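You operate a simulated robot arm through the tools that you are given. There is no shell and no other tool. Be economical: measure what you need, move in short steps, check, and stop when the job is done.

Carry out the task below with a simulated robot arm. There is one attempt and no reset: what you move stays moved.

JOB
Put the orange guide roller from the middle of the assembly bench on top of the grey bracket there.

It is judged by the outcome, as a careful person would: the job done as asked, and still so three seconds after it is handed in. It fails if anything else is knocked over, pushed out of place, dropped, spilled or broken.

ROBOT AND FRAMES
A 7-joint arm with a two-finger parallel gripper, fixed in place. Base frame: the origin is at the foot of the arm, x ahead of it, y to its left, z up; the work surface is at about z = 880. Units: mm, degrees, N and s.
With the tool pointing down near the work surface it reaches from about 300 to 700 mm from the base axis. Its first joint turns from -66.0 to 66.0 degrees. Payload 1.57 kg.
Tool frame: the origin (TCP) lies between the finger pads and is the grasp point; the fingertips stand 30 mm ahead of it; z points along the fingers, y is the line along which they close. Largest opening 110 mm; finger width 24, thickness 12; the body of the gripper, 48 by 112 mm, starts 78 mm behind the TCP.
Orientation is that of the tool frame in the base frame, as [roll, pitch, yaw] about the fixed x, y, z axes, in that order (R = Rz(yaw) Ry(pitch) Rx(roll)). With the fingers straight down and closing along the base's y, the tool's x points along the base's -x, its y along +y and its z along -z.

CONTROLS
- The arm moves only by the tool send_rows. Its arguments are lists of equal length, an entry for each row: "linear": the shift along the tool's x, y, z in mm, a list of three; "yaw": the turn about the tool's z in rad; "hand": the opening, from 0 (shut) to 1 (fully open). In form: {"linear": [[dx, dy, dz], ...], "yaw": [yaw, ...], "hand": [hand, ...]}. A call has 1 to 10 rows; each row is the pose to reach, as a shift and turn from the pose commanded when the call began, along the tool's axes at that moment. A row lasts 0.2 s, in which the tool goes at most 50 mm and 8.6 degrees; a call with a longer step from one row to the next is refused whole, and so is a gripper value outside its range. A pose out of reach is approached as far as the arm can. The call stops where the force on the tool passes 40 N (or 10 N more than at its start, if that is more) or the arm is blocked; 0.2 s more then pass. Each finger travels about 108 mm/s and halts on what it meets, pressing with about 41 N; the grip force reading is that of the motor and also rises with nothing between the fingers. The clock runs only during rows and for 0.2 s after the last one: add rows that repeat a pose to give the fingers time. It gives the time, the measured TCP pose, the force on the tool (base axes), the opening and the grip force at its end, in the units of the frame above (readings bear some noise), and new pictures: "pictures" is both (left out), scene, wrist or none.
- Cameras (640 x 400 px; columns grow to the right, rows downward): "scene" is fixed at [182.2, -414.9, 1399]; the picture's right is [0.53, -0.85, 0.00], its down [-0.54, -0.34, -0.77] and it looks along [0.65, 0.41, -0.64] (base axes); focal length 292 px, centre (320, 200). "wrist" rides on the gripper at [-36, 0, -80] in the tool frame; the picture's right is [0.00, -1.00, 0.00], its down [0.97, 0.00, -0.24] and it looks along [0.24, 0.00, 0.97] (tool axes); focal length 218 px, centre (320, 200). There is no depth. A picture from a camera that has moved, and an enlarged one, comes with that camera's place and axes in the base frame and with its lens.
- inspect(camera, box): a new picture of the part [left, top, right, bottom] of that camera's present view, enlarged. No time passes.
- hand_in(): hands the job in; it is judged then, once.

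Go step by step. Nothing tells you positions but the pictures and the camera data: compare them with the known pose of the tool, close in by small moves and look again before you grip or let go. The budget is 90 turns and 150 pictures, counting those below and the enlarged ones. Unless the task says otherwise, let go and move clear before handing in, and close with one line.

The tools are called after "Call:" as name(argument=value, ...) on one line, values as JSON. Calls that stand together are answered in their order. send_rows: Moves the arm, as the interface text tells. Its arguments: {"type":"object","properties":{"linear":{"type":"array","items":{"type":"array","items":{"type":"number"}}},"yaw":{"type":"array","items":{"type":"number"}},"hand":{"type":"array","items":{"type":"number"}},"pictures":{"type":"string","enum":["both","scene","wrist","none"]}},"required":["linear","yaw","hand"]} The other tools are called the same way: inspect (camera, box) takes an enlarged picture of a part of a camera's view; hand_in () hands the job in.

At the start:

```text
clock: 0.0
tool_pos: [433.9, -94.8, 1195.4]
tcp_rot: [179.9, 0.0, 179.9]
wrist_force: [-0.6, -0.1, -0.9]
finger_gap: 110.0
finger_force: 0.1
```

scene: 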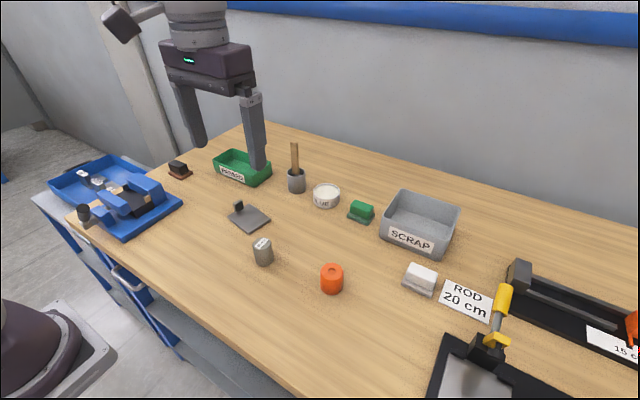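
wrist: 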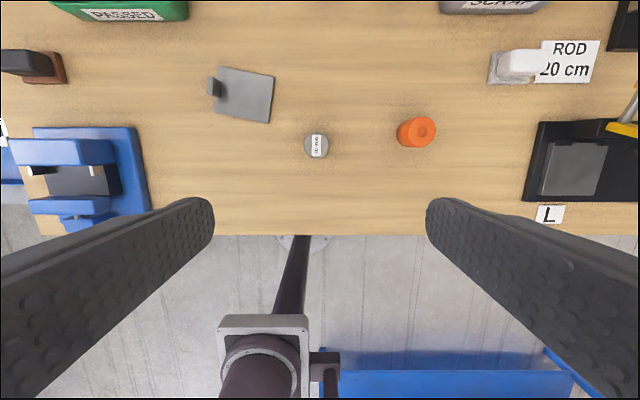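

The orange roller is near (490, -255) and the grey bracket (a plate with a small upright) is near (550, 30). I'll look closer at both.

Call:
inspect(camera="scene", box=[210, 180, 370, 300])

Call:
inspect(camera="wrist", box=[190, 50, 450, 180])

```text
3.33 times, centred on (290, 240) of scene
camera zoom: at [182.2, -414.9, 1399.0], right [0.53, -0.85, 0.0], down [-0.54, -0.34, -0.77], along [0.65, 0.41, -0.64], focal length 972 px, centre (420, 67)
```

zoom: 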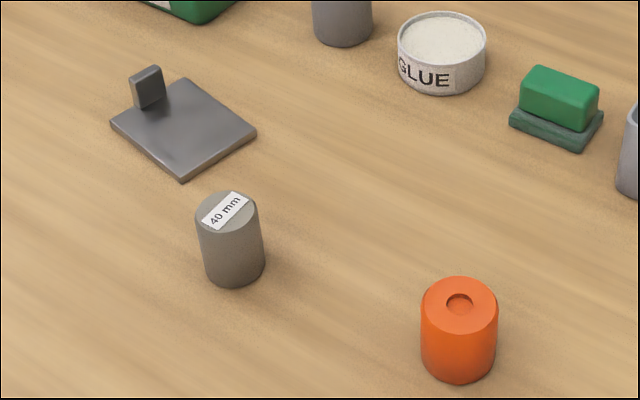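

```text
2.46 times, centred on (320, 115) of wrist
camera zoom: at [468.4, -95.1, 1275.6], right [0.0, -1.0, 0.0], down [-0.97, 0.0, 0.24], along [-0.24, 0.0, -0.97], focal length 537 px, centre (320, 409)
```

zoom: 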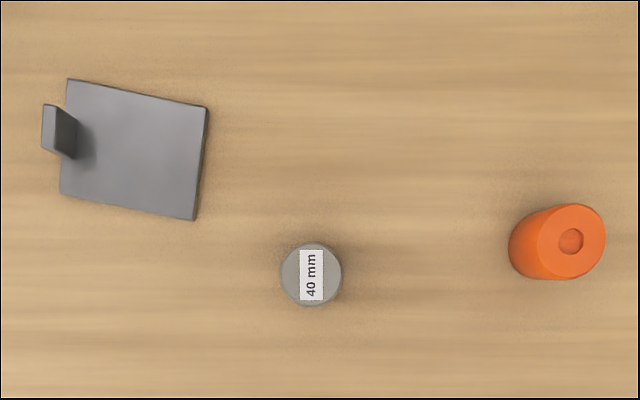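

The roller is about 42 mm in diameter and 50 mm tall at (488, -251). The plate is about 92 x 71 mm, centred at (549, 30), with its upright on the +y edge. I'll turn the tool 80° so the fingers close across the plate's short side, clear of the upright, and move above the roller.

Call:
send_rows(linear=[[-5.4, -15.6, 14.5], [-10.8, -31.2, 29], [-16.2, -46.8, 43.5], [-21.6, -62.4, 58], [-27, -78, 72.5], [-32.4, -93.6, 87], [-37.8, -109.2, 101.5], [-43.2, -124.8, 116], [-48.6, -140.4, 130.5], [-54, -156, 145]], yaw=[-0.1396, -0.2792, -0.4188, -0.5584, -0.698, -0.8376, -0.9772, -1.1168, -1.2564, -1.396], hand=[1, 1, 1, 1, 1, 1, 1, 1, 1, 1])

```text
clock: 2.2
tool_pos: [488.4, -251.7, 1050.9]
tcp_rot: [179.9, 0.0, -99.8]
wrist_force: [0.0, -0.2, 0.6]
finger_gap: 109.9
finger_force: 0.0
camera wrist: at [492.8, -216.1, 1130.8], right [0.99, -0.17, 0.0], down [-0.17, -0.96, 0.24], along [-0.04, -0.24, -0.97], focal length 218 px, centre (320, 200)
```

scene: 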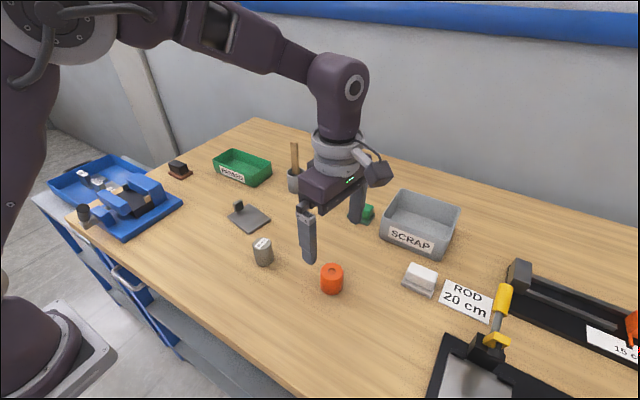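
wrist: 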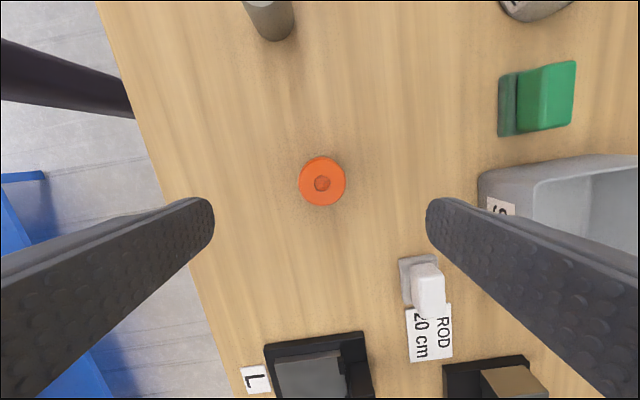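

The roller is centred under the tool to within about 2 mm and the finger paths are clear. I'll go down to z≈914.

Call:
send_rows(linear=[[-1.5, 0, 30], [-1.5, 0, 60], [-1.5, 0, 90], [-1.5, 0, 110], [-1.5, 0, 125], [-1.5, 0, 137]], yaw=[0, 0, 0, 0, 0, 0], hand=[1, 1, 1, 1, 1, 1])

```text
clock: 3.6
tool_pos: [489.6, -249.0, 912.6]
tcp_rot: [180.0, 0.0, -100.0]
wrist_force: [-0.3, -0.2, 0.1]
finger_gap: 109.9
finger_force: 0.0
camera wrist: at [493.5, -214.0, 992.8], right [0.98, -0.17, 0.0], down [-0.17, -0.96, 0.24], along [-0.04, -0.24, -0.97], focal length 218 px, centre (320, 200)
```

scene: 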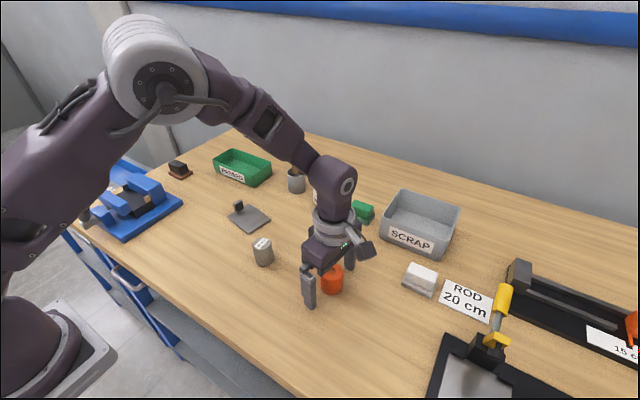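
wrist: 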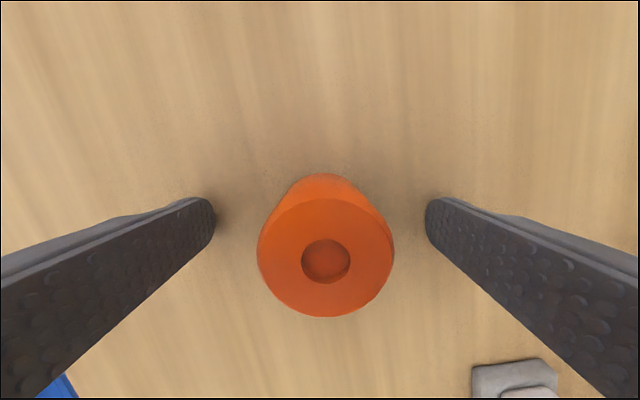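

The roller is centred between the fingers. Now I'll close the gripper.

Call:
send_rows(linear=[[-1.5, -1.5, 0], [-1.5, -1.5, 0], [-1.5, -1.5, 0], [-1.5, -1.5, 0], [-1.5, -1.5, 0]], yaw=[0, 0, 0, 0, 0], hand=[0.7, 0.45, 0.25, 0.2, 0.2], pictures="wrist")

```text
clock: 4.8
tool_pos: [490.4, -248.9, 911.8]
tcp_rot: [180.0, 0.1, -100.0]
wrist_force: [0.3, 0.5, 0.1]
finger_gap: 45.1
finger_force: 40.8
camera wrist: at [494.9, -213.2, 992.8], right [0.98, -0.17, 0.0], down [-0.17, -0.96, 0.24], along [-0.04, -0.24, -0.97], focal length 218 px, centre (320, 200)
```

wrist: 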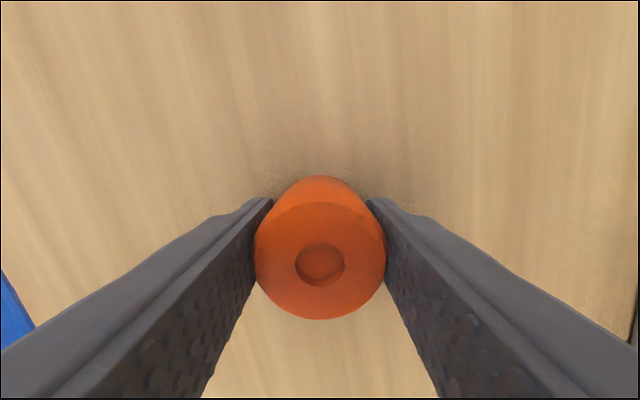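

It's gripped at 45 mm. I'll lift it straight up.

Call:
send_rows(linear=[[0, 0, -10], [0, 0, -30], [0, 0, -55], [0, 0, -80], [0, 0, -100]], yaw=[0, 0, 0, 0, 0], hand=[0.2, 0.2, 0.2, 0.2, 0.2])

```text
clock: 6.0
tool_pos: [486.4, -249.6, 1015.2]
tcp_rot: [180.0, 0.1, -100.0]
wrist_force: [1.6, 0.2, -2.0]
finger_gap: 45.1
finger_force: 41.4
camera wrist: at [492.4, -214.1, 1095.4], right [0.98, -0.17, 0.0], down [-0.17, -0.96, 0.24], along [-0.04, -0.24, -0.97], focal length 218 px, centre (320, 200)
```

scene: 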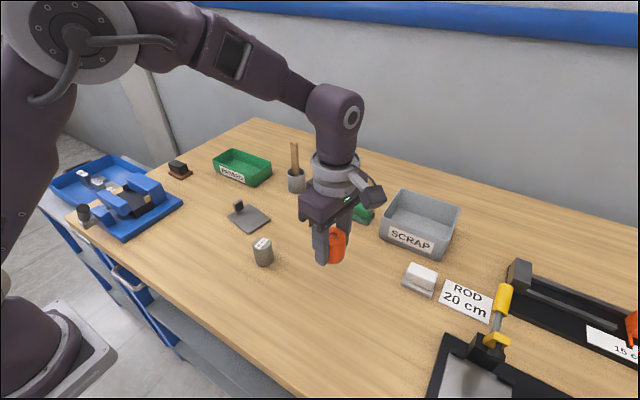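
wrist: 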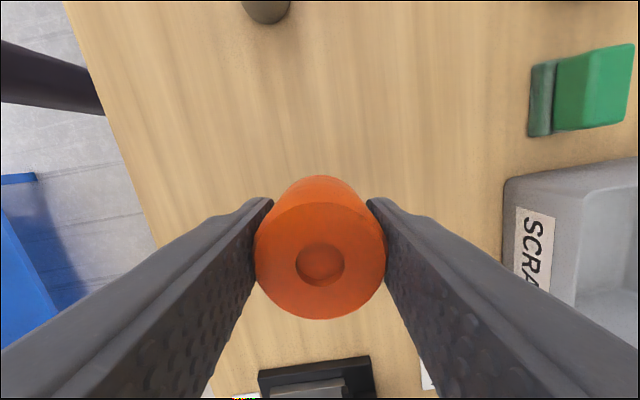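

The roller is held and clear of the bench. I'll carry it at this height to above the plate.

Call:
send_rows(linear=[[-20, -1, 0], [-50, -2.5, 0], [-85, -4, 0], [-120, -6, 0], [-155, -7.5, 0], [-190, -9.3, 0], [-225, -11, 0], [-255, -12.5, 0], [-274.7, -13.5, 0], [-274.7, -13.5, 0]], yaw=[0, 0, 0, 0, 0, 0, 0, 0, 0, 0], hand=[0.2, 0.2, 0.2, 0.2, 0.2, 0.2, 0.2, 0.2, 0.2, 0.2])

Call:
inspect(camera="scene", box=[190, 160, 310, 250])

```text
clock: 8.2
tool_pos: [549.8, 18.5, 1013.9]
tcp_rot: [180.0, 0.0, -100.0]
wrist_force: [-1.1, -0.7, -1.5]
finger_gap: 45.1
finger_force: 41.1
camera wrist: at [556.3, 53.8, 1093.6], right [0.98, -0.17, 0.0], down [-0.17, -0.96, 0.24], along [-0.04, -0.24, -0.97], focal length 218 px, centre (320, 200)
```

scene: 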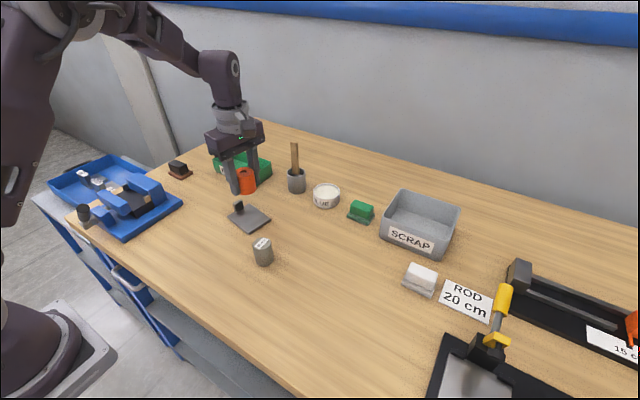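
wrist: 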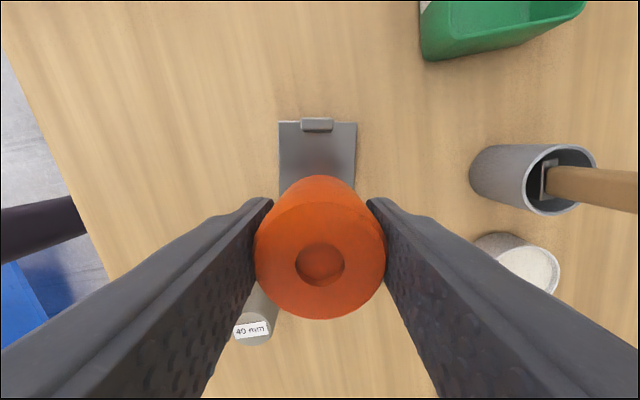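

```text
4.44 times, centred on (250, 205) of scene
camera zoom: at [182.3, -414.9, 1399.0], right [0.53, -0.85, 0.0], down [-0.54, -0.34, -0.77], along [0.65, 0.41, -0.64], focal length 1296 px, centre (631, 178)
```

zoom: 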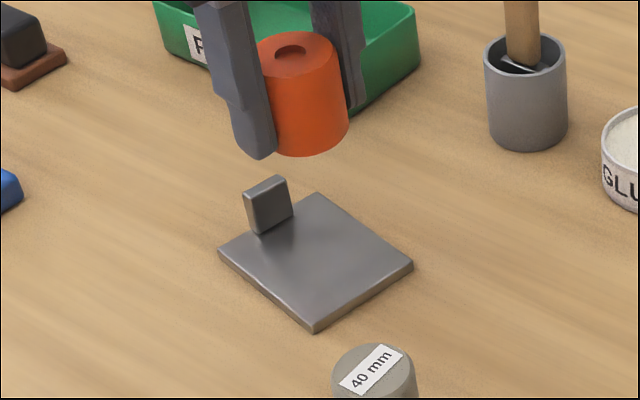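

The roller is over the plate and aligned with it, with clearance to the upright. I'll shift 4 mm towards the plate's centre and come down to just above the surface.

Call:
send_rows(linear=[[-4, 1, 15], [-4, 1, 35], [-4, 1, 55], [-4, 1, 70], [-4, 1, 80], [-4, 1, 84], [-4, 1, 84]], yaw=[0, 0, 0, 0, 0, 0, 0], hand=[0.2, 0.2, 0.2, 0.2, 0.2, 0.2, 0.2])

Call:
inspect(camera="scene", box=[200, 170, 296, 242])

```text
clock: 9.8
tool_pos: [550.5, 25.2, 929.0]
tcp_rot: [-180.0, 0.0, -99.9]
wrist_force: [-0.1, 0.1, -1.1]
finger_gap: 45.1
finger_force: 40.9
camera wrist: at [555.6, 59.3, 1009.2], right [0.98, -0.17, 0.0], down [-0.17, -0.96, 0.24], along [-0.04, -0.24, -0.97], focal length 218 px, centre (320, 200)
```

scene: 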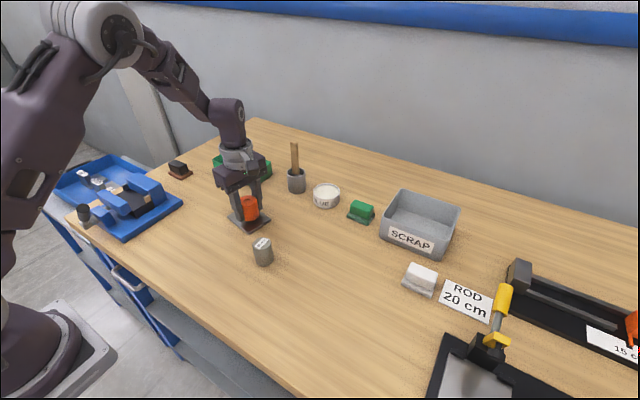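
wrist: 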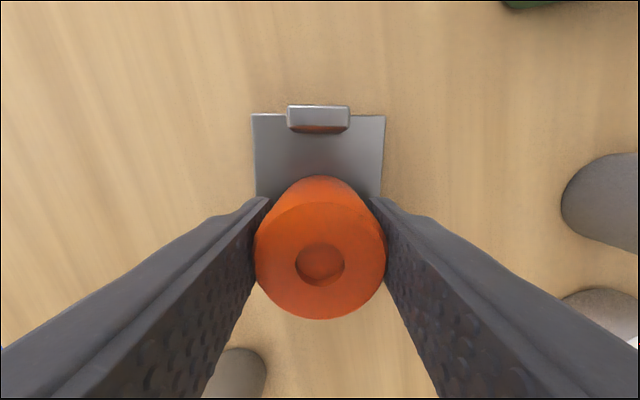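

```text
5.56 times, centred on (248, 206) of scene
camera zoom: at [182.3, -414.9, 1399.0], right [0.53, -0.85, 0.0], down [-0.54, -0.34, -0.77], along [0.65, 0.41, -0.64], focal length 1620 px, centre (720, 167)
```

zoom: 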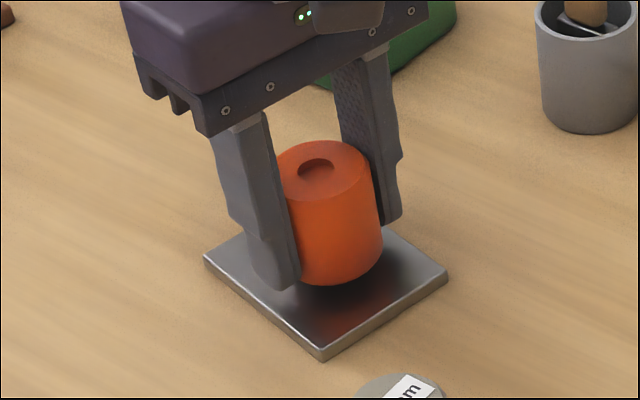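

The roller is a few millimetres above the plate and well placed. I'll lower it in small steps.

Call:
send_rows(linear=[[0, 0, 2], [0, 0, 4], [0, 0, 6], [0, 0, 6]], yaw=[0, 0, 0, 0], hand=[0.2, 0.2, 0.2, 0.2], pictures="none")

Call:
inspect(camera="scene", box=[200, 170, 296, 242])

```text
clock: 10.8
tool_pos: [550.0, 25.2, 923.1]
tcp_rot: [180.0, 0.1, -100.0]
wrist_force: [-0.2, 0.6, -1.4]
finger_gap: 45.1
finger_force: 40.6
```

```text
5.56 times, centred on (248, 206) of scene
camera zoom: at [182.3, -414.9, 1399.0], right [0.53, -0.85, 0.0], down [-0.54, -0.34, -0.77], along [0.65, 0.41, -0.64], focal length 1620 px, centre (720, 167)
```

zoom: 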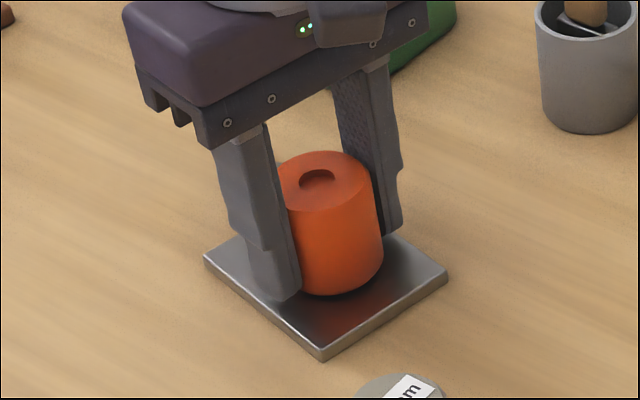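

There's no contact yet. I'll continue down in 1 mm steps.

Call:
send_rows(linear=[[0, 0, 1], [0, 0, 2], [0, 0, 2], [0, 0, 2]], yaw=[0, 0, 0, 0], hand=[0.2, 0.2, 0.2, 0.2], pictures="none")

```text
clock: 11.8
tool_pos: [549.7, 24.0, 921.2]
tcp_rot: [-180.0, 0.0, -100.1]
wrist_force: [0.3, 0.2, -2.0]
finger_gap: 45.2
finger_force: 41.1
```

Call:
send_rows(linear=[[0, 0, 0.7], [0, 0, 1.4], [0, 0, 1.4], [0, 0, 1.4]], yaw=[0, 0, 0, 0], hand=[0.2, 0.2, 0.2, 0.2], pictures="none")

Call:
inspect(camera="scene", box=[200, 170, 296, 242])

```text
clock: 12.8
tool_pos: [551.4, 24.5, 921.2]
tcp_rot: [-179.9, 0.0, -100.1]
wrist_force: [-2.0, 0.7, 8.1]
finger_gap: 45.0
finger_force: 40.7
```

```text
5.56 times, centred on (248, 206) of scene
camera zoom: at [182.0, -414.9, 1399.0], right [0.53, -0.85, 0.0], down [-0.54, -0.34, -0.77], along [0.65, 0.41, -0.64], focal length 1620 px, centre (720, 167)
```

zoom: 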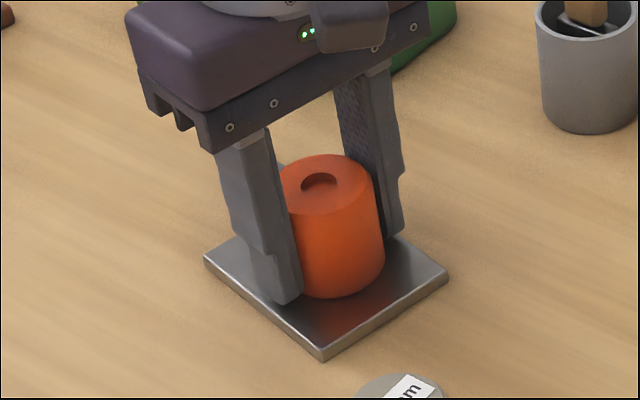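

The force has risen to about 8 N, so the roller is resting on the plate. I'll ease off slightly and open.

Call:
send_rows(linear=[[0, 0, -0.7], [0, 0, -0.7], [0, 0, -0.7], [0, 0, -0.7], [0, 0, -0.7]], yaw=[0, 0, 0, 0, 0], hand=[0.2, 0.43, 0.5, 0.6, 0.7])

```text
clock: 14.0
tool_pos: [550.3, 24.6, 921.2]
tcp_rot: [-179.9, 0.0, -100.0]
wrist_force: [0.4, -0.9, -0.6]
finger_gap: 77.0
finger_force: 0.1
camera wrist: at [555.4, 59.2, 1001.0], right [0.98, -0.17, 0.0], down [-0.17, -0.96, 0.24], along [-0.04, -0.24, -0.97], focal length 218 px, centre (320, 200)
```

scene: 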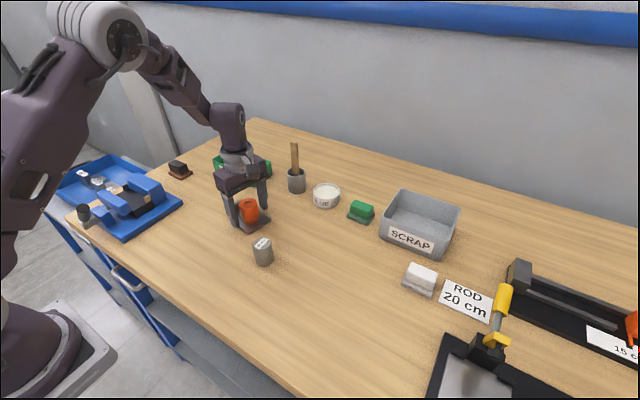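
wrist: 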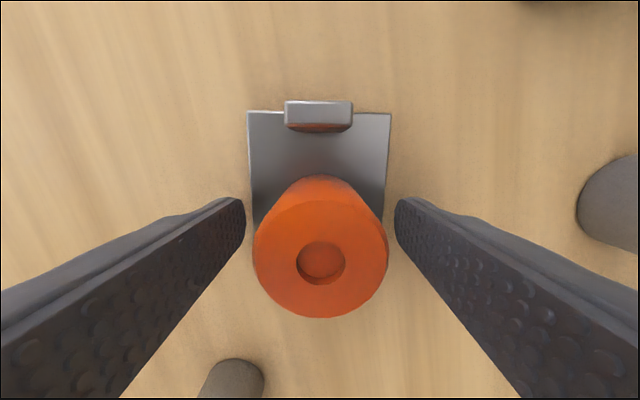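

The roller is released and standing on the plate. I'll raise the tool straight up.

Call:
send_rows(linear=[[0, 0, -10], [0, 0, -30], [0, 0, -60], [0, 0, -95], [0, 0, -130], [0, 0, -150], [0, 0, -150]], yaw=[0, 0, 0, 0, 0, 0, 0], hand=[0.7, 0.7, 0.7, 0.7, 0.7, 0.7, 0.7])

Call:
inspect(camera="scene", box=[200, 170, 296, 242])

```text
clock: 15.6
tool_pos: [550.1, 24.3, 1070.6]
tcp_rot: [-180.0, 0.0, -100.0]
wrist_force: [0.0, -0.5, 0.1]
finger_gap: 77.1
finger_force: 0.1
camera wrist: at [556.1, 59.2, 1151.2], right [0.98, -0.17, 0.0], down [-0.17, -0.96, 0.24], along [-0.04, -0.24, -0.97], focal length 218 px, centre (320, 200)
```

scene: 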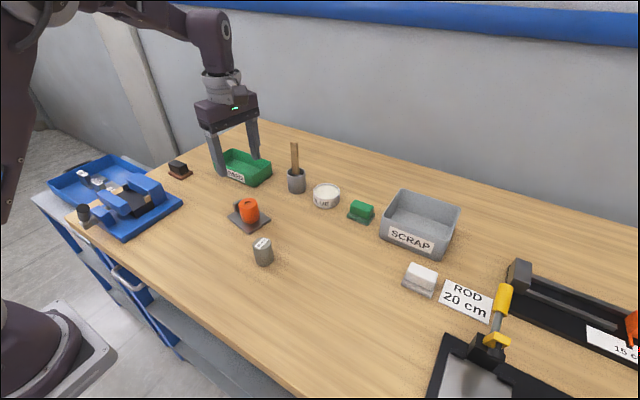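
wrist: 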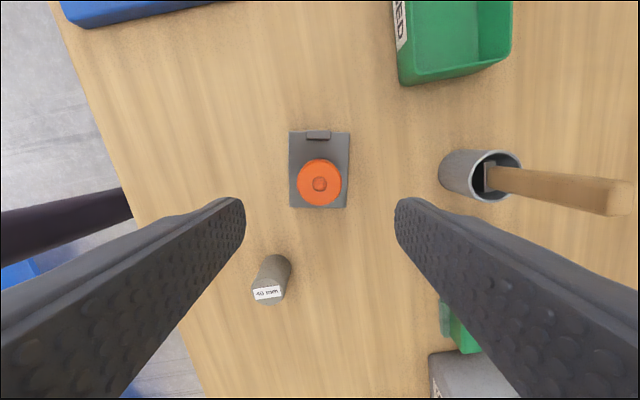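

```text
5.56 times, centred on (248, 206) of scene
camera zoom: at [182.2, -414.9, 1399.0], right [0.53, -0.85, 0.0], down [-0.54, -0.34, -0.77], along [0.65, 0.41, -0.64], focal length 1620 px, centre (720, 167)
```

zoom: 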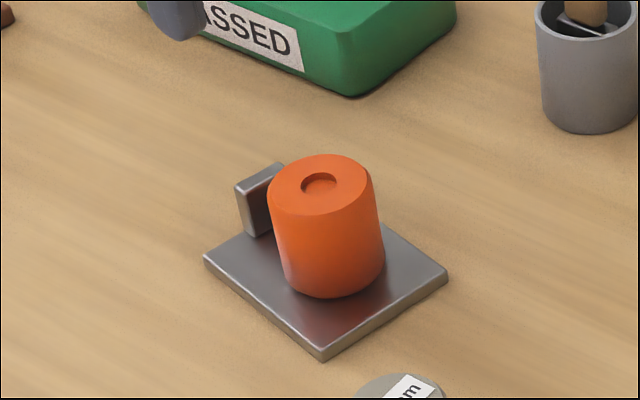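

The roller stands upright and fully on the bracket plate, the bracket hasn't moved, and the gripper is clear. I'm handing in.

Call:
hand_in()

```text
The job is handed in.
```

The orange guide roller is standing on top of the grey bracket, and nothing else was disturbed.
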